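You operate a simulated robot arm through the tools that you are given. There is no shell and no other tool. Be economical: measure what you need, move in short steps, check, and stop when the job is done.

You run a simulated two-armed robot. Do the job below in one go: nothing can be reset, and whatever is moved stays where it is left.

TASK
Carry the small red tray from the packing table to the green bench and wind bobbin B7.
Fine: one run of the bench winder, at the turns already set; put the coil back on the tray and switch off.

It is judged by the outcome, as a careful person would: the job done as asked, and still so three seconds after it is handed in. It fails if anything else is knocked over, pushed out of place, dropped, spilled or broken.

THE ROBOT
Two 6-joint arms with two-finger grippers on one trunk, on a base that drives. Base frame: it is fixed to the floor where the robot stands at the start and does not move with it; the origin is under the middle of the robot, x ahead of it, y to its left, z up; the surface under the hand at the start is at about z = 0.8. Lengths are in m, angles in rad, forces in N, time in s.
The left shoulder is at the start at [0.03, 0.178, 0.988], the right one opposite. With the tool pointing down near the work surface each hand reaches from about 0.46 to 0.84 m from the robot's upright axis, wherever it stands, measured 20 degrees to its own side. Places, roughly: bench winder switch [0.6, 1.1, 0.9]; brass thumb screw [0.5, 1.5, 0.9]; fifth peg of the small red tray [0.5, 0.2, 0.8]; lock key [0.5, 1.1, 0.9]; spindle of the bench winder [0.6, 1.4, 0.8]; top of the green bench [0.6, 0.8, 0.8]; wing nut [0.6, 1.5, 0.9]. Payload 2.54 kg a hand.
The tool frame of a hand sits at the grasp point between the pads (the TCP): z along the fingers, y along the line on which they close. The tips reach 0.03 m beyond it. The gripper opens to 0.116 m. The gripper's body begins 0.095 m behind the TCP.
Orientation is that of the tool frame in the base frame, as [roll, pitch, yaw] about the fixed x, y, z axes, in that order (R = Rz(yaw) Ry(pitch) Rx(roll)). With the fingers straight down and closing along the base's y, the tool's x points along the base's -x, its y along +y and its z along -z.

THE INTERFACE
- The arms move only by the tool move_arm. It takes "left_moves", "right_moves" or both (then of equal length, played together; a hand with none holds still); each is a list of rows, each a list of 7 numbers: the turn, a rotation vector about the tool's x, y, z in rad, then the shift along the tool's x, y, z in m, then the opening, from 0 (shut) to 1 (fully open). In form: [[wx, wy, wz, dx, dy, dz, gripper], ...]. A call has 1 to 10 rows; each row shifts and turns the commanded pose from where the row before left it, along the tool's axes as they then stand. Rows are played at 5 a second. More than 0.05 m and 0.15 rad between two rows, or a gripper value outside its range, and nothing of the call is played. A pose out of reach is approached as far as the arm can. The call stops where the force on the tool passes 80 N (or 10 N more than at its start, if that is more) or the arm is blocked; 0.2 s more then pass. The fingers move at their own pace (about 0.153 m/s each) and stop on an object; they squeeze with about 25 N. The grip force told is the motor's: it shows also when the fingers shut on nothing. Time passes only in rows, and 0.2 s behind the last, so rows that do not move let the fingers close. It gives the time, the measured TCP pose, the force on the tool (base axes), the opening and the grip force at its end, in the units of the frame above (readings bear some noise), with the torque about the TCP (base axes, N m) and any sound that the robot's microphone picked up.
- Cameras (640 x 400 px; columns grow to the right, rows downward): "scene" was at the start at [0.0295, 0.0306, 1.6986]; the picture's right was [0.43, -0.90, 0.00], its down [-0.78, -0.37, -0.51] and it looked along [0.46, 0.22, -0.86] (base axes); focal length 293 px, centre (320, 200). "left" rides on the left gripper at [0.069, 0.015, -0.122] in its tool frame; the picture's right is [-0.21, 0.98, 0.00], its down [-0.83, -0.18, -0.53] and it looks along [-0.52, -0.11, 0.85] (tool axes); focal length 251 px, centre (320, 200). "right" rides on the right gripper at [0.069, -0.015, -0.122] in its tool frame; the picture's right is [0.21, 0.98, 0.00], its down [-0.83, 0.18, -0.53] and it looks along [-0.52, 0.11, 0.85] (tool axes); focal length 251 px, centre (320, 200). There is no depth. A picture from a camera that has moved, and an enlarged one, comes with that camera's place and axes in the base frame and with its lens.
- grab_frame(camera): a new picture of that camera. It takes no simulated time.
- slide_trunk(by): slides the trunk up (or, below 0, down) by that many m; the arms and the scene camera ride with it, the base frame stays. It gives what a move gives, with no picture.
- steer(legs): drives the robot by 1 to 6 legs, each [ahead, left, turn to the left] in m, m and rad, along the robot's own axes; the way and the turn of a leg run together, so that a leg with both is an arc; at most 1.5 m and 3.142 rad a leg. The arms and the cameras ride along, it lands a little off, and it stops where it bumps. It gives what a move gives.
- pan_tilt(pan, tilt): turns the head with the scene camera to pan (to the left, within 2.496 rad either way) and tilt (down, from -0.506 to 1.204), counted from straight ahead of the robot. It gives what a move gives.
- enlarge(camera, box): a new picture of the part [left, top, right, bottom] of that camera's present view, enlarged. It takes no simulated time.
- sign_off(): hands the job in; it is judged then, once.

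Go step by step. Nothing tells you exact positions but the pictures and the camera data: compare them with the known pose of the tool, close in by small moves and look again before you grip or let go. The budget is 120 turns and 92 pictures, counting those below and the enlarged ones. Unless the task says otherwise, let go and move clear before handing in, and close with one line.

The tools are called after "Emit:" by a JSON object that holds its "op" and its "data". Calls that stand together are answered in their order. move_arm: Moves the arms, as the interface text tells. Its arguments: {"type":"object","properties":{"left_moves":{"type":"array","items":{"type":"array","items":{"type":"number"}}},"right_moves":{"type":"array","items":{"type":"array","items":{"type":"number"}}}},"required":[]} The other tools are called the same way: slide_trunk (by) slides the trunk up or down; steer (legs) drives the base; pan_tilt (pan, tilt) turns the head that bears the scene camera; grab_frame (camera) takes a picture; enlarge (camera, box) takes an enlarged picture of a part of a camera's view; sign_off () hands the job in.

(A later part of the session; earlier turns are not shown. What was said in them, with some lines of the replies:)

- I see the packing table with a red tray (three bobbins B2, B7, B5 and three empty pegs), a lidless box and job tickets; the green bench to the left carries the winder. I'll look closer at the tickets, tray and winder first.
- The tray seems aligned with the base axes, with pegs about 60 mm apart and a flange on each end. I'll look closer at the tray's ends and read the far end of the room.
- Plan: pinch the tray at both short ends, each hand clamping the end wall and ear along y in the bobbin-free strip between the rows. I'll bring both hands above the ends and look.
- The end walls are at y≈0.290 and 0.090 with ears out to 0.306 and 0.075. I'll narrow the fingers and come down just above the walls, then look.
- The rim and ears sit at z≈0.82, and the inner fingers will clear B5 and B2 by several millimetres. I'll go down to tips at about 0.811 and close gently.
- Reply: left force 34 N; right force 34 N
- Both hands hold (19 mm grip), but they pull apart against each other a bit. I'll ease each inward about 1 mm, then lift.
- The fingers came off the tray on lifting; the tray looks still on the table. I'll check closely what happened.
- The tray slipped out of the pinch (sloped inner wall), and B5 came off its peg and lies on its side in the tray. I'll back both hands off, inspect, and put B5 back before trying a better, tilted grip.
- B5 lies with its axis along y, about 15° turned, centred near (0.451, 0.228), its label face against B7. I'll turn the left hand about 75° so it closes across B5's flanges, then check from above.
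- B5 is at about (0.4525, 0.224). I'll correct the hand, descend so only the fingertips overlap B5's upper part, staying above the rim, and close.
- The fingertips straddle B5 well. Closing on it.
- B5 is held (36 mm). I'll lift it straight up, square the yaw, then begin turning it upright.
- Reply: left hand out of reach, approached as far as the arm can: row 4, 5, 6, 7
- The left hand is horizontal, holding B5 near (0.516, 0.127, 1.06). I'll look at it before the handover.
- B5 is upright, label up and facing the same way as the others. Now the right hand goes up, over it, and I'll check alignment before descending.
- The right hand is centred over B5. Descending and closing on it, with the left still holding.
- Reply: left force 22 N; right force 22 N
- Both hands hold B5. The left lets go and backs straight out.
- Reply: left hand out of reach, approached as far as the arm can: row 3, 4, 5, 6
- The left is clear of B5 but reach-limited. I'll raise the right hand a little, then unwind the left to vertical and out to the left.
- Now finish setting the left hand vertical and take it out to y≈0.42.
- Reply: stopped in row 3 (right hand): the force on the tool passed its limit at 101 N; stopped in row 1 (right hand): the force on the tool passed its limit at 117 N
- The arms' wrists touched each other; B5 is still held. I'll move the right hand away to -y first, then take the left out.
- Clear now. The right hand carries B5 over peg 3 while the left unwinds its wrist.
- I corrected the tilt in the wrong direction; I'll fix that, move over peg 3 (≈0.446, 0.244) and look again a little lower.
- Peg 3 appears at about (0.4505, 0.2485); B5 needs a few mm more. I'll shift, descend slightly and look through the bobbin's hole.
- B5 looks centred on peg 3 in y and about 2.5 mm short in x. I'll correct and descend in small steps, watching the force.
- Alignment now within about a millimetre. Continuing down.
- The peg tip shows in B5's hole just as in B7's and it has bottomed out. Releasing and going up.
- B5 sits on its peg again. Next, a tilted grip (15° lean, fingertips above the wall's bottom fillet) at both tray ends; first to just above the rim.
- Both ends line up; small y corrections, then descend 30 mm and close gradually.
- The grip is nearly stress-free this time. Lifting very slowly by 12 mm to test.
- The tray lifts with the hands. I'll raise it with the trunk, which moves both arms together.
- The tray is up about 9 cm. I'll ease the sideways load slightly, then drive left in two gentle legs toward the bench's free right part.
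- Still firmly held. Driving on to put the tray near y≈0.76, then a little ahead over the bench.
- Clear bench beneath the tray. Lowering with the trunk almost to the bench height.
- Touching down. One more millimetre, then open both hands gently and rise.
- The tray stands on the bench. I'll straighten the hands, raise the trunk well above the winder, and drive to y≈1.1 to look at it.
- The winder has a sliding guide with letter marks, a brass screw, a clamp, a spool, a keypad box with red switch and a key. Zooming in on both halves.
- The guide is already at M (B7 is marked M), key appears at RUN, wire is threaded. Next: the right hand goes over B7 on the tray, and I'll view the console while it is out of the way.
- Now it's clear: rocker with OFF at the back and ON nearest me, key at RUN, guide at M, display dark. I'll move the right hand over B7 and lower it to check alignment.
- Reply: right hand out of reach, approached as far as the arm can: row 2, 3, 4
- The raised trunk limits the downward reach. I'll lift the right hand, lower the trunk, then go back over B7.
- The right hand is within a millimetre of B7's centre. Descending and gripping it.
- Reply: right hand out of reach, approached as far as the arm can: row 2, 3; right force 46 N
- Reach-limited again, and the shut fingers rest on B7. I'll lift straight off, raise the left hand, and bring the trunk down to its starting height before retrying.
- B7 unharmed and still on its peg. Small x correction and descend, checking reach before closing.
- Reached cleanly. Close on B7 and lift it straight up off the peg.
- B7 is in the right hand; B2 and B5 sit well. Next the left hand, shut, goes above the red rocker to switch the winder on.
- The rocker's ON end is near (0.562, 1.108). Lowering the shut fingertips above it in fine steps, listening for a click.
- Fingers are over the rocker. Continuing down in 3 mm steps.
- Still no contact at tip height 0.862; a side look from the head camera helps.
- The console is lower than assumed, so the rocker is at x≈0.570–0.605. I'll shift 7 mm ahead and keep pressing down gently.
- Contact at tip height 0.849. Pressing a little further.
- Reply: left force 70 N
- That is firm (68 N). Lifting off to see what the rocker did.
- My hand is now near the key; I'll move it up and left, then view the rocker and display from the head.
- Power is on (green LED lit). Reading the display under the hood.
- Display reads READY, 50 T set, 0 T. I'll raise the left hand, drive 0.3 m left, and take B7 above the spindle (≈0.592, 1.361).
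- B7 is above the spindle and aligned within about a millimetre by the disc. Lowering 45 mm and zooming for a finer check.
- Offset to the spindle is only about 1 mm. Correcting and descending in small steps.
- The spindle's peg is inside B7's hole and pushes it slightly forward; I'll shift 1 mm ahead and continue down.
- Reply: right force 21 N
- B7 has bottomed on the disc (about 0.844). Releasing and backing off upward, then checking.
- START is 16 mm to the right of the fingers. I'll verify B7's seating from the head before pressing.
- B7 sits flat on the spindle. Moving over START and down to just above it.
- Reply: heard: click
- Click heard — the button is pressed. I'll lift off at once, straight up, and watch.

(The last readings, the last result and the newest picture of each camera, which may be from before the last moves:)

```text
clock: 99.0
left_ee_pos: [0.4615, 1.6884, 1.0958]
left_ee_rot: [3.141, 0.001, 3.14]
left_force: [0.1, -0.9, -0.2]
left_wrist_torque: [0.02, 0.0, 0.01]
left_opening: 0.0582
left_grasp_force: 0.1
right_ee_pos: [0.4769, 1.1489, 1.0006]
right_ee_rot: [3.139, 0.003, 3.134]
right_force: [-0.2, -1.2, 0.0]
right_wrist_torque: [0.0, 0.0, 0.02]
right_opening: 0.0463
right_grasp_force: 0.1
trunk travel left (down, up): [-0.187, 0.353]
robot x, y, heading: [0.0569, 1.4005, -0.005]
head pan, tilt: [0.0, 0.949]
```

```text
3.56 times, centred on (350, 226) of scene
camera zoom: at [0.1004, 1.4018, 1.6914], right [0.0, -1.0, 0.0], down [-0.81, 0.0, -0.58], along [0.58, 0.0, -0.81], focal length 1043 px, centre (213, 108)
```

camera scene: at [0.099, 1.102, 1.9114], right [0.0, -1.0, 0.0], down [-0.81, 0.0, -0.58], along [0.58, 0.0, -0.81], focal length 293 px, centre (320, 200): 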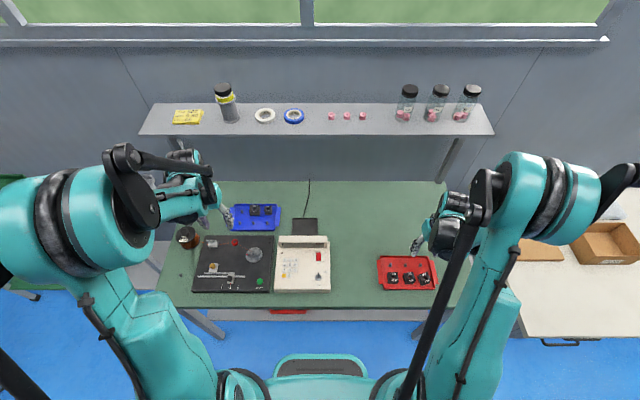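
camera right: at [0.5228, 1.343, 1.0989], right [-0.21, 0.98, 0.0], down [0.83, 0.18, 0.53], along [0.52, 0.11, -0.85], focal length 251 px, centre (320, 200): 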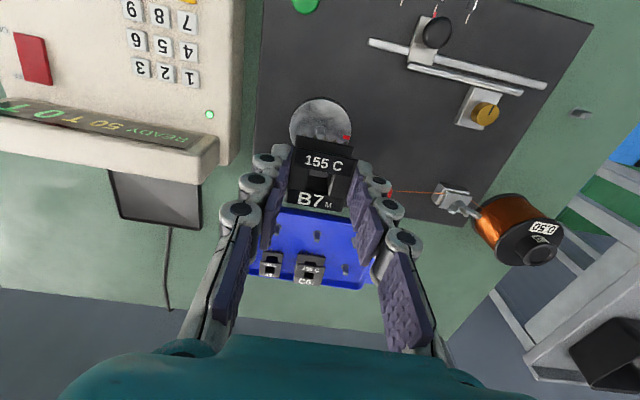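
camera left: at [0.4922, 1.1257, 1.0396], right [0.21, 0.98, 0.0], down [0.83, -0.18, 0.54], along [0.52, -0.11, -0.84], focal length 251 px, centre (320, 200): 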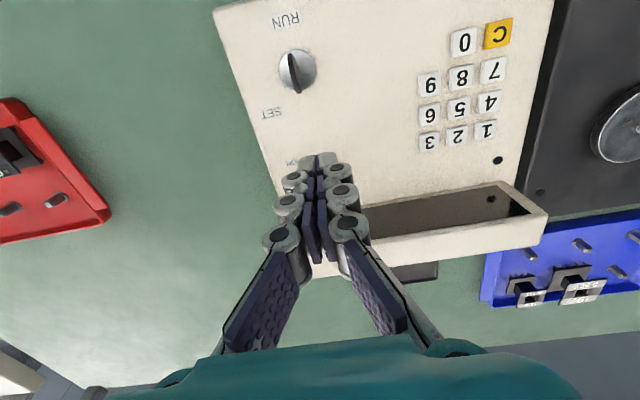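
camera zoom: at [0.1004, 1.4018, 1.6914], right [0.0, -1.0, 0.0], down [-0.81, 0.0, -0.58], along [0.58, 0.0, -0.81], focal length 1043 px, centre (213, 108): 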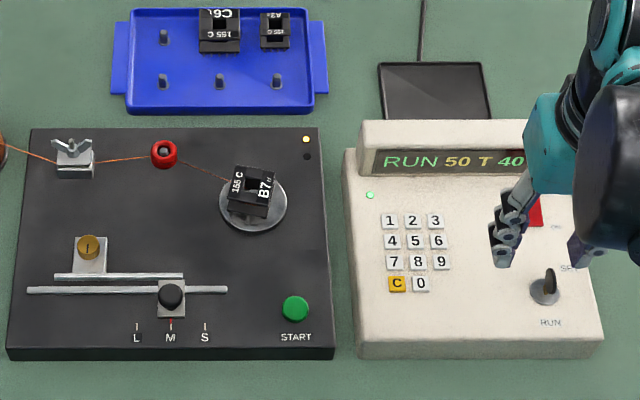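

It is running, 40 of 50 turns. I'll wait a moment with the hand still.

Emit:
{"op": "move_arm", "data": {"right_moves": [[0, 0, 0, 0, 0, 0, 0.4], [0, 0, 0, 0, 0, 0, 0.4], [0, 0, 0, 0, 0, 0, 0.4], [0, 0, 0, 0, 0, 0, 0.4], [0, 0, 0, 0, 0, 0, 0.4], [0, 0, 0, 0, 0, 0, 0.4], [0, 0, 0, 0, 0, 0, 0.4], [0, 0, 0, 0, 0, 0, 0.4], [0, 0, 0, 0, 0, 0, 0.4], [0, 0, 0, 0, 0, 0, 0.4]]}}

Emit:
{"op": "enlarge", "data": {"camera": "scene", "box": [260, 170, 440, 282]}}

```text
clock: 101.2
left_ee_pos: [0.4621, 1.689, 1.0966]
left_ee_rot: [-3.141, 0.0, 3.14]
left_force: [-0.8, -0.7, 0.5]
left_wrist_torque: [0.03, -0.01, -0.01]
left_opening: 0.0581
left_grasp_force: 0.2
right_ee_pos: [0.4757, 1.1495, 0.9989]
right_ee_rot: [-3.141, 0.0, 3.134]
right_force: [0.4, 0.2, -0.4]
right_wrist_torque: [-0.01, 0.0, -0.02]
right_opening: 0.0464
right_grasp_force: 0.0
trunk travel left (down, up): [-0.187, 0.353]
robot x, y, heading: [0.0617, 1.4024, -0.004]
head pan, tilt: [0.0, 0.949]
```

```text
3.56 times, centred on (350, 226) of scene
camera zoom: at [0.0997, 1.4029, 1.6914], right [0.0, -1.0, 0.0], down [-0.81, 0.0, -0.58], along [0.58, 0.0, -0.81], focal length 1043 px, centre (213, 108)
```

zoom: 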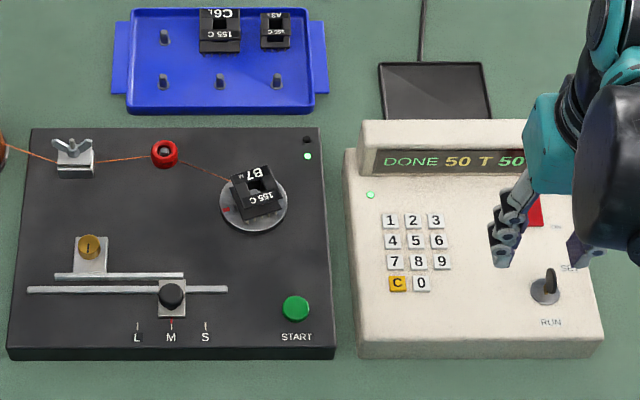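

DONE, 50 of 50. B7 stopped turned about 17° so I'll match the hand's yaw above it and look before gripping.

Emit:
{"op": "move_arm", "data": {"right_moves": [[0, 0, 0, -0.0239, 0.0423, 0, 0.45], [0, 0, 0, -0.0239, 0.0423, 0, 0.45], [0, 0, 0, -0.0239, 0.0423, 0, 0.45], [0, 0, 0, -0.0239, 0.0423, 0, 0.45], [0, 0, 0, -0.0239, 0.0423, 0, 0.45], [0, 0, -0.1, 0, 0, 0, 0.45], [0, 0, -0.1, 0, 0, 0, 0.45], [0, 0, -0.1, 0, 0, 0, 0.42], [0, 0, 0, 0, 0, 0.03, 0.42], [0, 0, 0, 0, 0, 0, 0.42]]}}

Emit:
{"op": "enlarge", "data": {"camera": "right", "box": [200, 70, 440, 220]}}

```text
clock: 103.4
left_ee_pos: [0.4609, 1.6893, 1.0972]
left_ee_rot: [3.142, 0.002, 3.139]
left_force: [-0.7, 0.0, -0.7]
left_wrist_torque: [0.01, -0.07, -0.01]
left_opening: 0.0579
left_grasp_force: 0.1
right_ee_pos: [0.5957, 1.3621, 0.9722]
right_ee_rot: [-3.14, -0.002, -2.85]
right_force: [0.5, 0.6, -0.6]
right_wrist_torque: [0.02, -0.01, -0.01]
right_opening: 0.049
right_grasp_force: 0.1
trunk travel left (down, up): [-0.187, 0.353]
robot x, y, heading: [0.0576, 1.4021, -0.002]
head pan, tilt: [0.0, 0.949]
```

```text
2.67 times, centred on (320, 145) of right
camera zoom: at [0.5338, 1.3254, 1.0935], right [-0.49, 0.87, 0.0], down [0.74, 0.41, 0.53], along [0.47, 0.26, -0.85], focal length 670 px, centre (320, 347)
```

zoom: 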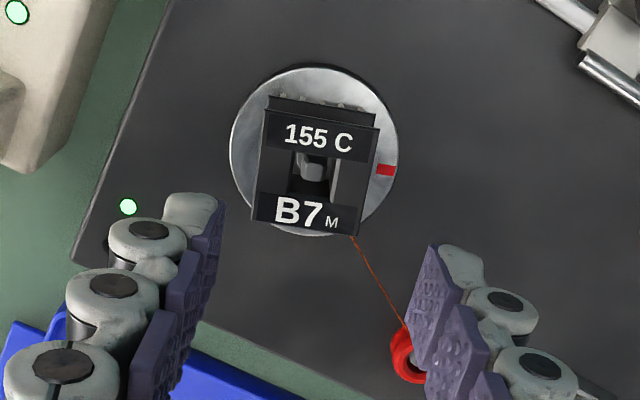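

Aligned; 2 mm lateral correction, then descend and close on B7.

Emit:
{"op": "move_arm", "data": {"right_moves": [[0, 0, 0, 0, -0.0022, 0.03, 0.42], [0, 0, 0, 0, 0, 0.03, 0.4], [0, 0, 0, 0, 0, 0.02, 0.4], [0, 0, 0, 0, 0, 0.007, 0.4], [0, 0, 0, 0, 0, 0, 0.36], [0, 0, 0, 0, 0, 0, 0.3], [0, 0, 0, 0, 0, 0, 0.2], [0, 0, 0, 0, 0, 0, 0], [0, 0, 0, 0, 0, 0, 0]]}}

```text
clock: 105.4
left_ee_pos: [0.4623, 1.688, 1.0959]
left_ee_rot: [-3.14, 0.003, 3.138]
left_force: [0.3, 0.8, -0.3]
left_wrist_torque: [0.0, -0.04, 0.0]
left_opening: 0.058
left_grasp_force: 0.1
right_ee_pos: [0.5968, 1.3594, 0.8842]
right_ee_rot: [-3.141, 0.0, -2.849]
right_force: [-0.2, 0.6, 0.6]
right_wrist_torque: [0.0, 0.02, 0.02]
right_opening: 0.0369
right_grasp_force: 24.6
trunk travel left (down, up): [-0.187, 0.353]
robot x, y, heading: [0.0634, 1.4022, -0.003]
head pan, tilt: [0.0, 0.949]
```

B7 is gripped without side load. Lifting slowly straight up off the spindle.

Emit:
{"op": "move_arm", "data": {"right_moves": [[0, 0, 0, 0, 0, -0.005, 0], [0, 0, 0, 0, 0, -0.01, 0], [0, 0, 0, 0, 0, -0.015, 0], [0, 0, 0, 0, 0, -0.02, 0], [0, 0, 0, 0, 0, -0.03, 0], [0, 0, 0, 0, 0, -0.04, 0], [0, 0, 0, 0, 0, -0.04, 0], [0, 0, 0, 0, 0, 0, 0]]}}

Emit:
{"op": "grab_frame", "data": {"camera": "right"}}

```text
clock: 107.2
left_ee_pos: [0.4622, 1.6885, 1.0963]
left_ee_rot: [-3.14, 0.001, 3.138]
left_force: [0.3, -0.7, -0.7]
left_wrist_torque: [0.02, 0.01, -0.02]
left_opening: 0.0583
left_grasp_force: 0.0
right_ee_pos: [0.598, 1.3601, 1.0448]
right_ee_rot: [-3.142, 0.001, -2.849]
right_force: [0.3, 0.6, -1.2]
right_wrist_torque: [-0.02, 0.04, 0.0]
right_opening: 0.037
right_grasp_force: 25.5
trunk travel left (down, up): [-0.187, 0.353]
robot x, y, heading: [0.0582, 1.4017, -0.003]
head pan, tilt: [0.0, 0.949]
```

```text
11 pictures are left
camera right: at [0.5355, 1.3239, 1.1658], right [-0.49, 0.87, 0.0], down [0.74, 0.41, 0.53], along [0.47, 0.26, -0.85], focal length 251 px, centre (320, 200)
```

right: 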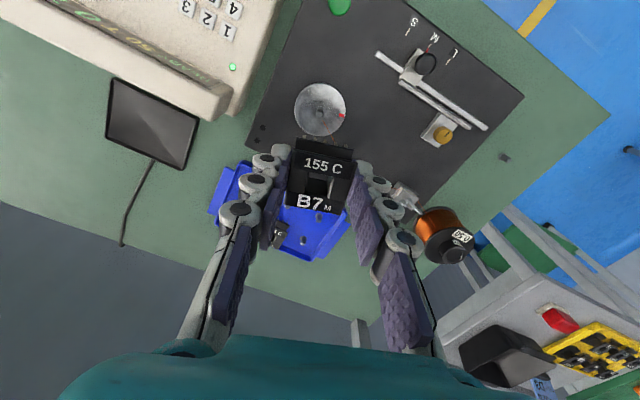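

Coil in hand, wire parted. I'll unwind the yaw, draw the hand toward the right, and drive back so B7 comes over the tray's middle peg.

Emit:
{"op": "move_arm", "data": {"right_moves": [[0, 0, 0.1, 0, 0, 0, 0], [0, 0, 0.1, 0, 0, 0, 0], [0, 0, 0.092, 0, 0, 0, 0], [0, 0, 0, 0.0174, -0.0406, 0, 0], [0, 0, 0, 0.0174, -0.0406, 0, 0], [0, 0, 0, 0.0174, -0.0406, 0, 0], [0, 0, 0, 0.0174, -0.0406, 0, 0], [0, 0, 0, 0.0174, -0.0406, 0, 0]]}}

Emit:
{"op": "steer", "data": {"legs": [[0, -0.4, 0]]}}

Emit:
{"op": "grab_frame", "data": {"camera": "right"}}

```text
clock: 109.0
left_ee_pos: [0.4606, 1.6887, 1.096]
left_ee_rot: [-3.141, 0.002, 3.139]
left_force: [-0.5, 0.1, 0.2]
left_wrist_torque: [0.01, -0.03, 0.03]
left_opening: 0.0579
left_grasp_force: 0.0
right_ee_pos: [0.5086, 1.1556, 1.0437]
right_ee_rot: [3.139, 0.001, -3.138]
right_force: [-1.0, -0.1, -1.1]
right_wrist_torque: [0.03, 0.01, 0.0]
right_opening: 0.0367
right_grasp_force: 24.9
trunk travel left (down, up): [-0.187, 0.353]
robot x, y, heading: [0.0544, 1.3972, -0.008]
head pan, tilt: [0.0, 0.949]
```

```text
clock: 111.5
left_ee_pos: [0.4587, 1.294, 1.0967]
left_ee_rot: [3.141, 0.002, 3.141]
left_force: [0.5, -0.5, -0.1]
left_wrist_torque: [0.01, 0.01, 0.01]
left_opening: 0.058
left_grasp_force: 0.0
right_ee_pos: [0.5094, 0.7626, 1.0455]
right_ee_rot: [3.14, -0.002, -3.139]
right_force: [-0.3, -0.7, -0.2]
right_wrist_torque: [0.03, -0.01, 0.01]
right_opening: 0.0368
right_grasp_force: 25.1
trunk travel left (down, up): [-0.187, 0.353]
robot x, y, heading: [0.0571, 1.0075, 0.007]
head pan, tilt: [0.0, 0.949]
```

```text
10 pictures are left
camera right: at [0.4408, 0.7449, 1.1667], right [-0.22, 0.98, 0.0], down [0.83, 0.18, 0.53], along [0.52, 0.12, -0.85], focal length 251 px, centre (320, 200)
```

right: 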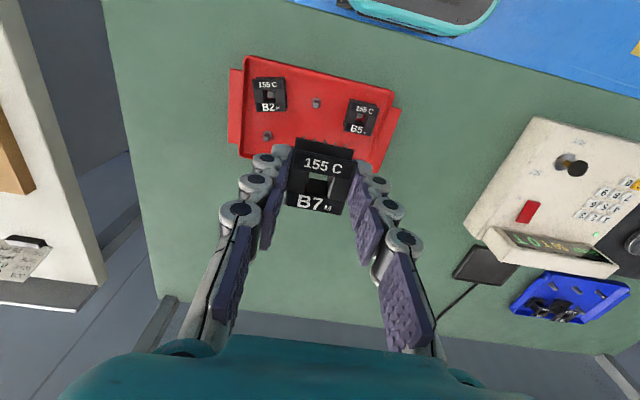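

Peg 2 is a few millimetres off; correcting and lowering to just above it for a zoomed check.

Emit:
{"op": "move_arm", "data": {"right_moves": [[0, 0, 0, 0.0, -0.006, 0.04, 0], [0, 0, 0, 0, 0, 0.04, 0], [0, 0, 0, 0, 0, 0.04, 0], [0, 0, 0, 0, 0, 0.04, 0], [0, 0, 0, 0, 0, 0, 0]]}}

Emit:
{"op": "enlarge", "data": {"camera": "right", "box": [240, 90, 400, 190]}}

```text
clock: 112.7
left_ee_pos: [0.4597, 1.2957, 1.0959]
left_ee_rot: [3.141, 0.002, 3.141]
left_force: [-0.3, 0.3, 0.0]
left_wrist_torque: [0.02, -0.05, 0.02]
left_opening: 0.0583
left_grasp_force: 0.1
right_ee_pos: [0.5091, 0.7569, 0.8835]
right_ee_rot: [3.141, 0.0, -3.139]
right_force: [-0.7, 0.1, 0.5]
right_wrist_torque: [-0.06, 0.01, 0.0]
right_opening: 0.0372
right_grasp_force: 25.5
trunk travel left (down, up): [-0.187, 0.353]
robot x, y, heading: [0.059, 1.0065, 0.002]
head pan, tilt: [0.0, 0.949]
```

```text
4.00 times, centred on (320, 140) of right
camera zoom: at [0.4403, 0.7401, 1.0058], right [-0.22, 0.98, 0.0], down [0.82, 0.18, 0.53], along [0.52, 0.12, -0.85], focal length 1006 px, centre (320, 440)
```

zoom: 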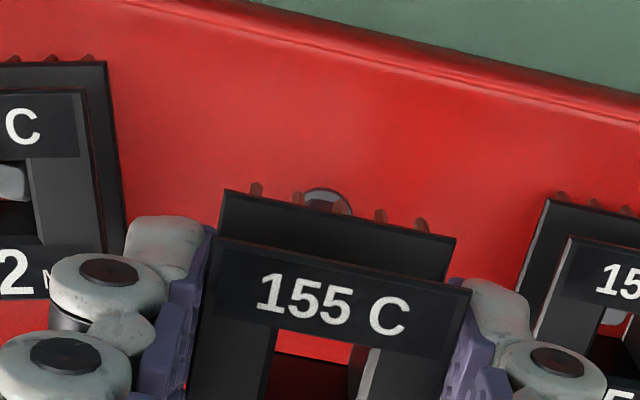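

B7 lines up in x; it needs about 1.7 mm in +y. Then descend in steps onto the peg.

Emit:
{"op": "move_arm", "data": {"right_moves": [[0, 0, 0, 0.0, 0.0016, 0.005, 0], [0, 0, 0, 0, 0, 0.006, 0], [0, 0, 0, 0, 0, 0.006, 0], [0, 0, 0, 0, 0, 0.005, 0], [0, 0, 0, 0, 0, 0.004, 0], [0, 0, 0, 0, 0, 0.003, 0], [0, 0, 0, 0, 0, 0, 0]]}}

Emit:
{"op": "enlarge", "data": {"camera": "right", "box": [240, 90, 400, 190]}}

```text
clock: 114.3
left_ee_pos: [0.4597, 1.2951, 1.0956]
left_ee_rot: [3.141, 0.002, -3.141]
left_force: [-0.3, -1.1, -1.0]
left_wrist_torque: [-0.02, 0.0, 0.03]
left_opening: 0.0581
left_grasp_force: 0.0
right_ee_pos: [0.5103, 0.7588, 0.8574]
right_ee_rot: [3.141, -0.001, -3.138]
right_force: [-0.2, 0.6, -0.1]
right_wrist_torque: [0.0, -0.03, -0.02]
right_opening: 0.037
right_grasp_force: 24.8
trunk travel left (down, up): [-0.187, 0.353]
robot x, y, heading: [0.0567, 1.0069, -0.002]
head pan, tilt: [0.0, 0.949]
```

```text
4.00 times, centred on (320, 140) of right
camera zoom: at [0.4406, 0.7411, 0.9779], right [-0.22, 0.98, 0.0], down [0.83, 0.18, 0.53], along [0.52, 0.12, -0.85], focal length 1006 px, centre (320, 440)
```

zoom: 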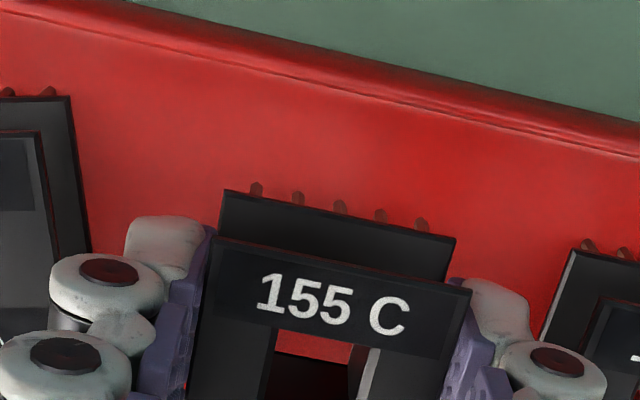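

Emit:
{"op": "move_arm", "data": {"right_moves": [[0, 0, 0, 0, 0, 0.004, 0], [0, 0, 0, 0, 0, 0.003, 0], [0, 0, 0, 0, 0, 0.003, 0], [0, 0, 0, 0, 0, 0, 0]]}}

Emit:
{"op": "enlarge", "data": {"camera": "right", "box": [220, 90, 420, 215]}}

```text
clock: 115.3
left_ee_pos: [0.4596, 1.2947, 1.0967]
left_ee_rot: [-3.14, 0.002, -3.141]
left_force: [0.4, 0.7, 0.2]
left_wrist_torque: [0.04, 0.02, 0.0]
left_opening: 0.0579
left_grasp_force: 0.1
right_ee_pos: [0.5104, 0.7592, 0.8453]
right_ee_rot: [-3.14, 0.001, -3.139]
right_force: [-0.4, -0.3, -1.0]
right_wrist_torque: [0.03, 0.03, -0.01]
right_opening: 0.0368
right_grasp_force: 25.3
trunk travel left (down, up): [-0.187, 0.353]
robot x, y, heading: [0.0579, 1.0056, -0.003]
head pan, tilt: [0.0, 0.949]
```

```text
3.20 times, centred on (320, 152) of right
camera zoom: at [0.4408, 0.7414, 0.968], right [-0.22, 0.98, 0.0], down [0.83, 0.18, 0.53], along [0.52, 0.12, -0.85], focal length 805 px, centre (320, 352)
```

zoom: 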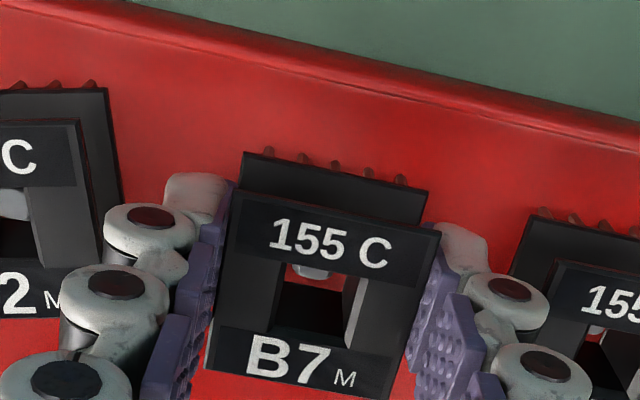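

The peg shows inside B7's hole. A last bit down until it rests, then release and rise.

Emit:
{"op": "move_arm", "data": {"right_moves": [[0, 0, 0, 0, 0, 0.001, 0], [0, 0, 0, 0, 0, 0.001, 0], [0, 0, 0, 0, 0, 0, 0]]}}

```text
clock: 116.1
left_ee_pos: [0.4593, 1.2942, 1.0967]
left_ee_rot: [-3.141, 0.002, 3.141]
left_force: [0.8, 0.8, 0.4]
left_wrist_torque: [-0.06, -0.03, 0.0]
left_opening: 0.0577
left_grasp_force: 0.0
right_ee_pos: [0.509, 0.7578, 0.845]
right_ee_rot: [-3.141, 0.001, -3.138]
right_force: [2.4, -1.4, 15.0]
right_wrist_torque: [-0.12, 0.02, 0.01]
right_opening: 0.0368
right_grasp_force: 24.6
trunk travel left (down, up): [-0.187, 0.353]
robot x, y, heading: [0.0559, 1.0069, 0.001]
head pan, tilt: [0.0, 0.949]
```

Resting on its seat. Release with minimal opening, rise, and bring the shut left hand above the rocker's OFF end.

Emit:
{"op": "move_arm", "data": {"right_moves": [[0, 0, 0, 0, 0, -0.0004, 0.33], [0, 0, 0, 0, 0, 0, 0.36], [0, 0, 0, 0, 0, 0, 0.36], [0, 0, 0, 0, 0, -0.02, 0.36], [0, 0, 0, 0, 0, -0.04, 0.36], [0, 0, 0, 0, 0, -0.04, 0.36], [0, 0, 0, 0, 0, -0.04, 0.36], [0, 0, 0, 0, -0.02, -0.02, 0.4], [0, 0, 0, 0, -0.02, 0, 0.4]], "left_moves": [[0, 0, 0, -0.0278, -0.0374, 0, 0.3], [0, 0, 0, -0.0278, -0.0374, 0, 0], [0, 0, 0, -0.0278, -0.0374, 0, 0], [0, 0, 0, -0.0278, -0.0374, 0, 0], [0, 0, 0, -0.0278, -0.0374, 0, 0], [0, 0, 0, 0, 0, 0.04, 0], [0, 0, 0, 0, 0, 0.04, 0], [0, 0, 0, 0, 0, 0.03, 0], [0, 0, 0, 0, 0, 0, 0]]}}

Emit:
{"op": "grab_frame", "data": {"camera": "right"}}

Emit:
{"op": "grab_frame", "data": {"camera": "left"}}

```text
clock: 118.1
left_ee_pos: [0.5987, 1.1068, 0.9852]
left_ee_rot: [3.141, 0.003, -3.141]
left_force: [0.2, 0.4, -0.2]
left_wrist_torque: [0.0, 0.0, -0.02]
left_opening: 0.0
left_grasp_force: 24.8
right_ee_pos: [0.5083, 0.7189, 1.005]
right_ee_rot: [-3.14, 0.0, -3.138]
right_force: [0.2, -0.4, -0.1]
right_wrist_torque: [0.0, 0.01, 0.02]
right_opening: 0.0464
right_grasp_force: 0.1
trunk travel left (down, up): [-0.187, 0.353]
robot x, y, heading: [0.0534, 1.0054, -0.005]
head pan, tilt: [0.0, 0.949]
```

```text
6 pictures are left
camera right: at [0.4408, 0.7007, 1.1264], right [-0.22, 0.98, 0.0], down [0.82, 0.18, 0.53], along [0.52, 0.12, -0.85], focal length 251 px, centre (320, 200)
```

right: 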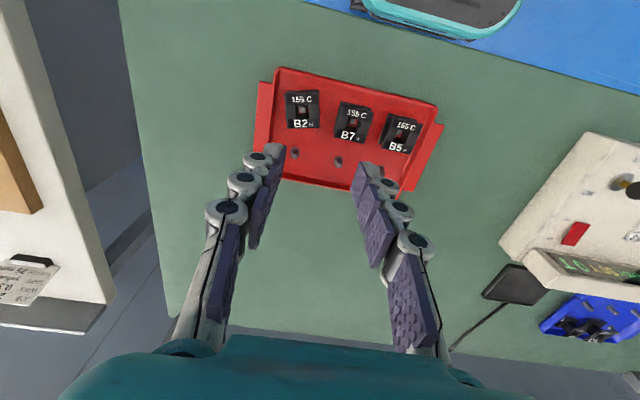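

```text
5 pictures are left
camera left: at [0.5301, 1.123, 1.1087], right [0.22, 0.98, 0.0], down [0.82, -0.18, 0.54], along [0.52, -0.11, -0.84], focal length 251 px, centre (320, 200)
```

left: 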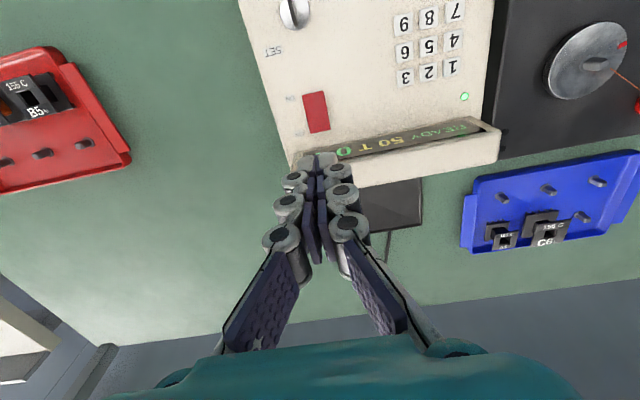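

All three bobbins are on their pegs. The rocker spans x≈0.567–0.603; I'll set the tips at x≈0.594 and come down to press OFF.

Emit:
{"op": "move_arm", "data": {"left_moves": [[0, 0, 0, 0.0047, -0.001, 0.03, 0], [0, 0, 0, 0, 0, 0.03, 0], [0, 0, 0, 0, 0, 0.02, 0], [0, 0, 0, 0, 0, 0.004, 0], [0, 0, 0, 0, 0, 0.003, 0], [0, 0, 0, 0, 0, 0.003, 0], [0, 0, 0, 0, 0, 0, 0]]}}

```text
clock: 119.7
left_ee_pos: [0.5935, 1.1069, 0.8956]
left_ee_rot: [-3.141, 0.001, 3.142]
left_force: [-0.9, 1.0, 0.0]
left_wrist_torque: [0.04, -0.03, 0.02]
left_opening: 0.0
left_grasp_force: 24.8
right_ee_pos: [0.51, 0.7188, 1.0035]
right_ee_rot: [-3.141, 0.0, -3.138]
right_force: [0.4, -0.2, -0.3]
right_wrist_torque: [0.02, -0.03, 0.02]
right_opening: 0.0462
right_grasp_force: 0.0
trunk travel left (down, up): [-0.187, 0.353]
robot x, y, heading: [0.0521, 1.0034, 0.001]
head pan, tilt: [0.0, 0.949]
```

Emit:
{"op": "move_arm", "data": {"left_moves": [[0, 0, 0, 0, 0, 0.002, 0], [0, 0, 0, 0, 0, 0.002, 0], [0, 0, 0, 0, 0, 0.002, 0], [0, 0, 0, 0, 0, 0.002, 0]]}}

```text
clock: 120.7
left_ee_pos: [0.5938, 1.1067, 0.888]
left_ee_rot: [3.141, 0.001, 3.141]
left_force: [-0.5, 0.2, 0.5]
left_wrist_torque: [0.03, 0.0, 0.02]
left_opening: 0.0001
left_grasp_force: 24.4
right_ee_pos: [0.5102, 0.7187, 1.0034]
right_ee_rot: [-3.14, -0.001, -3.139]
right_force: [0.0, 0.4, 0.0]
right_wrist_torque: [0.01, 0.02, -0.02]
right_opening: 0.0464
right_grasp_force: 0.1
trunk travel left (down, up): [-0.187, 0.353]
robot x, y, heading: [0.0562, 1.0074, 0.002]
head pan, tilt: [0.0, 0.949]
```

Emit:
{"op": "move_arm", "data": {"left_moves": [[0, 0, 0, 0, 0, 0.0015, 0], [0, 0, 0, 0, 0, 0.0015, 0], [0, 0, 0, 0, 0, 0.0015, 0], [0, 0, 0, 0, 0, 0.0015, 0], [0, 0, 0, 0, 0, 0.001, 0]]}}

```text
clock: 121.9
left_ee_pos: [0.5926, 1.1061, 0.8812]
left_ee_rot: [-3.141, 0.001, -3.141]
left_force: [0.9, 0.2, 2.8]
left_wrist_torque: [-0.01, -0.05, 0.0]
left_opening: 0.0061
left_grasp_force: 28.7
right_ee_pos: [0.5096, 0.7188, 1.0045]
right_ee_rot: [3.139, -0.001, -3.139]
right_force: [0.2, 0.9, -0.9]
right_wrist_torque: [-0.01, 0.01, -0.01]
right_opening: 0.0464
right_grasp_force: 0.2
trunk travel left (down, up): [-0.187, 0.353]
robot x, y, heading: [0.059, 1.0086, -0.002]
head pan, tilt: [0.0, 0.949]
```

Contact with the rocker. Pressing another couple of millimetres.

Emit:
{"op": "move_arm", "data": {"left_moves": [[0, 0, 0, 0, 0, 0.001, 0], [0, 0, 0, 0, 0, 0.001, 0], [0, 0, 0, 0, 0, 0.001, 0]]}}

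```text
clock: 122.7
left_ee_pos: [0.5934, 1.107, 0.8797]
left_ee_rot: [-3.141, 0.004, -3.141]
left_force: [5.2, 0.9, 25.8]
left_wrist_torque: [0.03, -0.04, -0.04]
left_opening: 0.006
left_grasp_force: 28.8
right_ee_pos: [0.5102, 0.7193, 1.0049]
right_ee_rot: [3.141, 0.003, -3.138]
right_force: [-0.8, 0.6, 0.4]
right_wrist_torque: [0.01, 0.01, 0.01]
right_opening: 0.0464
right_grasp_force: 0.1
trunk travel left (down, up): [-0.187, 0.353]
robot x, y, heading: [0.061, 1.0062, -0.001]
head pan, tilt: [0.0, 0.949]
```

Firm (26 N). Lifting off up and back to the left, then checking the LED and the display.

Emit:
{"op": "move_arm", "data": {"left_moves": [[0, 0, 0, 0, 0, -0.01, 0], [0, 0, 0, 0, 0, -0.04, 0], [0, 0, 0, 0, 0, -0.04, 0], [0, 0, 0, 0, 0.03, -0.04, 0], [0, 0, 0, 0.01, 0.045, -0.01, 0.2], [0, 0, 0, 0.01, 0.045, 0, 0.4], [0, 0, 0, 0.01, 0.045, 0, 0.4], [0, 0, 0, 0.01, 0.045, 0, 0.4]]}}

Emit:
{"op": "enlarge", "data": {"camera": "scene", "box": [230, 160, 450, 298]}}

```text
clock: 124.5
left_ee_pos: [0.5532, 1.3167, 1.0185]
left_ee_rot: [-3.141, 0.002, 3.139]
left_force: [0.1, 0.2, -0.8]
left_wrist_torque: [0.0, 0.03, 0.01]
left_opening: 0.0465
left_grasp_force: 0.0
right_ee_pos: [0.5099, 0.7197, 1.0036]
right_ee_rot: [-3.142, -0.001, -3.138]
right_force: [0.4, -0.2, -1.1]
right_wrist_torque: [-0.02, -0.03, -0.02]
right_opening: 0.0464
right_grasp_force: 0.0
trunk travel left (down, up): [-0.187, 0.353]
robot x, y, heading: [0.0575, 1.0063, -0.004]
head pan, tilt: [0.0, 0.949]
```

```text
2.90 times, centred on (340, 229) of scene
camera zoom: at [0.0986, 1.0093, 1.6914], right [0.0, -1.0, 0.0], down [-0.81, 0.0, -0.58], along [0.58, 0.0, -0.81], focal length 850 px, centre (262, 116)
```

zoom: 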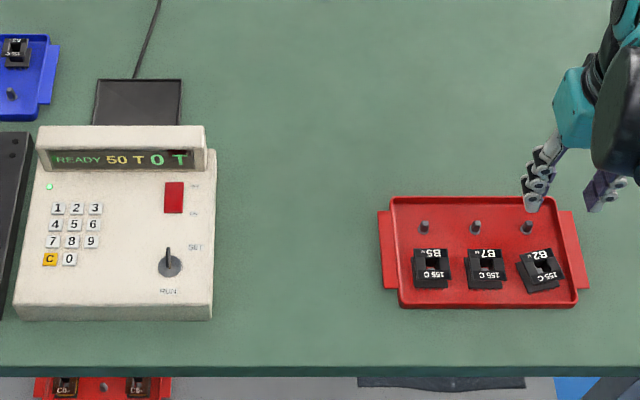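

Power is still on (READY). I need to press nearer the far end and harder; going back to x≈0.600.

Emit:
{"op": "move_arm", "data": {"left_moves": [[0, 0, 0, -0.0094, -0.0418, 0, 0.2], [0, 0, 0, -0.0094, -0.0418, 0, 0], [0, 0, 0, -0.0094, -0.0418, 0, 0], [0, 0, 0, -0.0094, -0.0418, 0, 0], [0, 0, 0, -0.0094, -0.0418, 0, 0], [0, 0, 0, 0, 0, 0.04, 0], [0, 0, 0, 0, 0, 0.04, 0], [0, 0, 0, 0, 0, 0.03, 0], [0, 0, 0, 0, 0, 0.015, 0], [0, 0, 0, 0, 0, 0.003, 0]]}}

Emit:
{"op": "move_arm", "data": {"left_moves": [[0, 0, 0, 0, 0, 0.002, 0], [0, 0, 0, 0, 0, 0.0015, 0], [0, 0, 0, 0, 0, 0.0015, 0], [0, 0, 0, 0, 0, 0.001, 0], [0, 0, 0, 0, 0, 0.001, 0], [0, 0, 0, 0, 0, 0, 0]]}}

```text
clock: 126.7
left_ee_pos: [0.6003, 1.1087, 0.8901]
left_ee_rot: [3.142, 0.003, -3.141]
left_force: [0.4, -0.3, 0.1]
left_wrist_torque: [-0.04, -0.06, 0.02]
left_opening: 0.0
left_grasp_force: 25.0
right_ee_pos: [0.5106, 0.719, 1.0044]
right_ee_rot: [3.141, 0.0, -3.138]
right_force: [0.6, 0.7, 0.1]
right_wrist_torque: [-0.01, -0.01, 0.02]
right_opening: 0.0464
right_grasp_force: 0.0
trunk travel left (down, up): [-0.187, 0.353]
robot x, y, heading: [0.0583, 1.0105, -0.003]
head pan, tilt: [0.0, 0.949]
```

```text
clock: 128.1
left_ee_pos: [0.6008, 1.1081, 0.884]
left_ee_rot: [3.141, 0.002, -3.14]
left_force: [0.1, -0.5, 0.1]
left_wrist_torque: [0.04, 0.0, 0.0]
left_opening: 0.0003
left_grasp_force: 25.2
right_ee_pos: [0.5105, 0.7183, 1.0047]
right_ee_rot: [3.141, 0.002, -3.137]
right_force: [-0.4, 0.3, 0.3]
right_wrist_torque: [0.03, 0.03, 0.02]
right_opening: 0.0462
right_grasp_force: 0.0
trunk travel left (down, up): [-0.187, 0.353]
robot x, y, heading: [0.0576, 1.0063, 0.002]
head pan, tilt: [0.0, 0.949]
```

Emit:
{"op": "move_arm", "data": {"left_moves": [[0, 0, 0, 0, 0, 0.0015, 0], [0, 0, 0, 0, 0, 0.0015, 0], [0, 0, 0, 0, 0, 0.001, 0], [0, 0, 0, 0, 0, 0.001, 0], [0, 0, 0, 0, 0, 0.001, 0]]}}

```text
clock: 129.3
left_ee_pos: [0.601, 1.1092, 0.8787]
left_ee_rot: [3.141, 0.006, 3.139]
left_force: [14.1, 1.9, 50.5]
left_wrist_torque: [0.05, 0.17, -0.15]
left_opening: 0.0061
left_grasp_force: 28.5
right_ee_pos: [0.5085, 0.7177, 1.0037]
right_ee_rot: [3.141, 0.002, -3.138]
right_force: [-0.2, 0.2, 0.2]
right_wrist_torque: [-0.01, 0.01, 0.01]
right_opening: 0.0462
right_grasp_force: 0.1
trunk travel left (down, up): [-0.187, 0.353]
robot x, y, heading: [0.0626, 1.0051, -0.003]
head pan, tilt: [0.0, 0.949]
```

The contact point is still near the rocker's ridge, so there's little leverage. I'll lift, turn the hand 90° and use a single fingertip on the far (OFF) end.

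Emit:
{"op": "move_arm", "data": {"left_moves": [[0, 0, 0, 0, 0, -0.045, 0], [0, 0, 0, 0.0285, 0, -0.04, 0.2], [0, 0, 0.15, 0, 0, 0, 0.39], [0, 0, 0.15, 0, 0, 0, 0.39], [0, 0, 0.15, 0, 0, 0, 0.39], [0, 0, 0.15, 0, 0, 0, 0.39], [0, 0, 0.15, 0, 0, 0, 0.39], [0, 0, 0.15, 0, 0, 0, 0.39], [0, 0, 0.15, 0, 0, 0, 0.39], [0, 0, 0.15, 0, 0, 0, 0.39]]}}

Emit:
{"op": "move_arm", "data": {"left_moves": [[0, 0, 0.15, 0, 0, 0, 0.39], [0, 0, 0.15, 0, 0, 0, 0.39], [0, 0, 0.07, 0, 0, 0, 0.39], [0, 0, 0, 0, 0, 0.03, 0.39], [0, 0, 0, 0, 0, 0.03, 0.39], [0, 0, 0, 0, 0, 0, 0.39]]}}

Emit:
{"op": "grab_frame", "data": {"camera": "left"}}

```text
clock: 131.5
left_ee_pos: [0.5726, 1.1068, 0.9632]
left_ee_rot: [3.139, 0.0, 1.939]
left_force: [0.4, -0.9, 1.2]
left_wrist_torque: [-0.04, 0.0, 0.0]
left_opening: 0.0453
left_grasp_force: 0.0
right_ee_pos: [0.5099, 0.7194, 1.0037]
right_ee_rot: [-3.141, 0.001, -3.139]
right_force: [-0.9, -0.8, -0.1]
right_wrist_torque: [0.03, 0.0, 0.01]
right_opening: 0.0465
right_grasp_force: 0.0
trunk travel left (down, up): [-0.187, 0.353]
robot x, y, heading: [0.0612, 1.0078, 0.0]
head pan, tilt: [0.0, 0.949]
```

```text
clock: 132.9
left_ee_pos: [0.573, 1.1078, 0.9037]
left_ee_rot: [3.141, 0.0, 1.571]
left_force: [-0.5, 0.7, -1.3]
left_wrist_torque: [-0.02, 0.0, -0.02]
left_opening: 0.0452
left_grasp_force: 0.1
right_ee_pos: [0.5108, 0.7185, 1.0036]
right_ee_rot: [3.141, 0.001, -3.137]
right_force: [-0.3, -0.3, 0.0]
right_wrist_torque: [0.01, -0.01, -0.03]
right_opening: 0.0464
right_grasp_force: 0.0
trunk travel left (down, up): [-0.187, 0.353]
robot x, y, heading: [0.0551, 1.0036, 0.003]
head pan, tilt: [0.0, 0.949]
```

```text
3 pictures are left
camera left: at [0.5888, 1.1768, 1.0249], right [0.98, -0.21, 0.0], down [-0.18, -0.83, 0.53], along [-0.11, -0.52, -0.85], focal length 251 px, centre (320, 200)
```

left: 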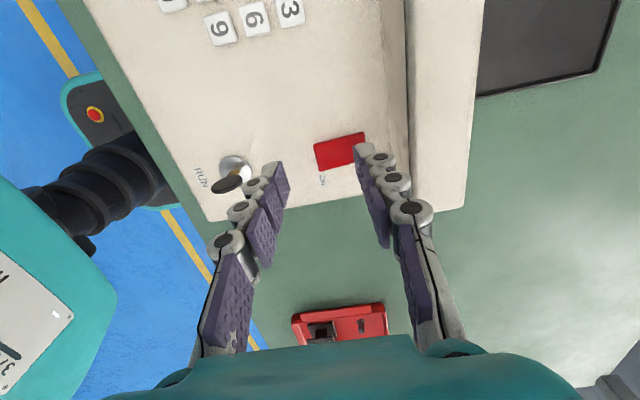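

The single far fingertip sits right over the OFF end of the rocker, and the near one clears the key. Going down.

Emit:
{"op": "move_arm", "data": {"left_moves": [[0, 0, 0, 0, 0, 0.008, 0.39], [0, 0, 0, 0, 0, 0.004, 0.39], [0, 0, 0, 0, 0, 0.003, 0.39], [0, 0, 0, 0, 0, 0.002, 0.39], [0, 0, 0, 0, 0, 0.002, 0.39], [0, 0, 0, 0, 0, 0.0015, 0.39], [0, 0, 0, 0, 0, 0.0015, 0.39], [0, 0, 0, 0, 0, 0, 0.39]]}}

```text
clock: 134.7
left_ee_pos: [0.5723, 1.1072, 0.8809]
left_ee_rot: [3.14, 0.001, 1.573]
left_force: [0.2, 0.2, 3.1]
left_wrist_torque: [-0.03, -0.12, -0.01]
left_opening: 0.0457
left_grasp_force: 0.6
right_ee_pos: [0.5101, 0.7187, 1.004]
right_ee_rot: [3.142, 0.0, -3.136]
right_force: [0.0, -0.7, 0.2]
right_wrist_torque: [0.04, -0.03, 0.04]
right_opening: 0.0465
right_grasp_force: 0.0
trunk travel left (down, up): [-0.187, 0.353]
robot x, y, heading: [0.0574, 1.0032, -0.002]
head pan, tilt: [0.0, 0.949]
```

Contact at the far tip. Pressing on.

Emit:
{"op": "move_arm", "data": {"left_moves": [[0, 0, 0, 0, 0, 0.001, 0.39], [0, 0, 0, 0, 0, 0.001, 0.39], [0, 0, 0, 0, 0, 0.001, 0.39], [0, 0, 0, 0, 0, 0.001, 0.39]]}}

```text
clock: 135.7
left_ee_pos: [0.5724, 1.1076, 0.8765]
left_ee_rot: [3.14, 0.001, 1.57]
left_force: [9.7, -0.5, 23.2]
left_wrist_torque: [0.01, -0.93, -0.03]
left_opening: 0.0555
left_grasp_force: 6.8
right_ee_pos: [0.509, 0.7195, 1.0039]
right_ee_rot: [-3.141, 0.001, -3.137]
right_force: [0.9, -0.2, -0.1]
right_wrist_torque: [0.0, -0.02, 0.01]
right_opening: 0.0464
right_grasp_force: 0.1
trunk travel left (down, up): [-0.187, 0.353]
robot x, y, heading: [0.0593, 1.0086, 0.003]
head pan, tilt: [0.0, 0.949]
```

The finger has slid slightly outward under 23 N. I'll lift off, clear the view, and check the lamp.

Emit:
{"op": "move_arm", "data": {"left_moves": [[0, 0, 0, 0, 0, -0.01, 0.39], [0, 0, 0, 0, 0, -0.04, 0.39], [0, 0, 0, 0, 0, -0.04, 0.39], [0, 0, 0, 0.045, 0, -0.01, 0.39], [0, 0, 0, 0.045, 0, 0, 0.39], [0, 0, 0, 0.045, 0, 0, 0.39], [0, 0, 0, 0.045, 0, 0, 0.39], [0, 0, 0, 0.045, 0, 0, 0.39]]}}

Emit:
{"op": "enlarge", "data": {"camera": "scene", "box": [220, 170, 440, 308]}}

```text
clock: 137.5
left_ee_pos: [0.5721, 1.3349, 0.9761]
left_ee_rot: [3.139, 0.001, 1.571]
left_force: [0.9, 0.0, -0.1]
left_wrist_torque: [-0.03, -0.02, -0.03]
left_opening: 0.0449
left_grasp_force: 0.1
right_ee_pos: [0.5099, 0.7187, 1.0039]
right_ee_rot: [-3.14, -0.001, -3.138]
right_force: [-0.7, 1.1, -0.2]
right_wrist_torque: [-0.02, 0.01, 0.0]
right_opening: 0.0466
right_grasp_force: 0.0
trunk travel left (down, up): [-0.187, 0.353]
robot x, y, heading: [0.0544, 1.0058, -0.001]
head pan, tilt: [0.0, 0.949]
```

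```text
2.90 times, centred on (330, 239) of scene
camera zoom: at [0.099, 1.0095, 1.6914], right [0.0, -1.0, 0.0], down [-0.81, 0.0, -0.58], along [0.58, 0.0, -0.81], focal length 850 px, centre (291, 87)
```

zoom: 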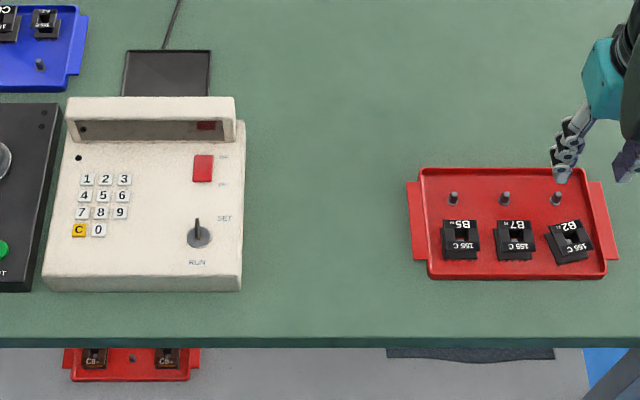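

The lamp and display are dark, so the winder is off, and B7 is on its peg between B2 and B5. I'll raise both hands clear and hand in.

Emit:
{"op": "move_arm", "data": {"left_moves": [[0, 0, 0, 0, 0, -0.04, 0.39], [0, 0, 0, 0, 0, -0.04, 0.39], [0, 0, 0, 0, 0, 0, 0.39]], "right_moves": [[0, 0, 0, 0, 0, -0.04, 0.4], [0, 0, 0, 0, 0, -0.04, 0.4], [0, 0, 0, 0, 0, 0, 0.4]]}}

Emit:
{"op": "enlarge", "data": {"camera": "right", "box": [220, 50, 460, 200]}}

```text
clock: 138.3
left_ee_pos: [0.573, 1.3318, 1.0549]
left_ee_rot: [3.139, 0.001, 1.571]
left_force: [0.4, 0.2, -0.4]
left_wrist_torque: [0.04, 0.03, 0.01]
left_opening: 0.0453
left_grasp_force: 0.1
right_ee_pos: [0.51, 0.7184, 1.0837]
right_ee_rot: [3.14, 0.0, -3.138]
right_force: [-0.7, 0.4, -0.3]
right_wrist_torque: [0.03, 0.01, -0.05]
right_opening: 0.0464
right_grasp_force: 0.0
trunk travel left (down, up): [-0.187, 0.353]
robot x, y, heading: [0.0568, 1.0068, 0.002]
head pan, tilt: [0.0, 0.949]
```

```text
2.67 times, centred on (340, 125) of right
camera zoom: at [0.4405, 0.7009, 1.2061], right [-0.22, 0.98, 0.0], down [0.83, 0.18, 0.53], along [0.52, 0.12, -0.85], focal length 670 px, centre (267, 400)
```

zoom: 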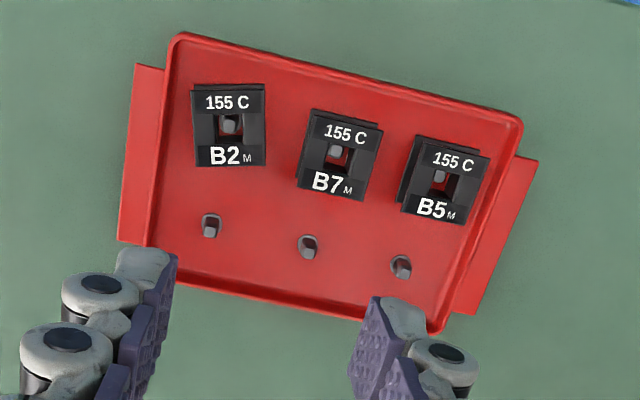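

All three bobbins stand on their pegs, the winder is off, and both hands are clear. Handing in.

Emit:
{"op": "sign_off", "data": {}}

```text
The job is handed in.
```

The red tray is on the green bench, and B7 was wound in one run at the set 50 turns (the display read DONE 50). B7 is back on its peg in the tray, and the winder is off. On my first try at lifting the tray it slipped and B5 came off its peg, so I put B5 back. B2 stayed on its peg but is turned slightly.
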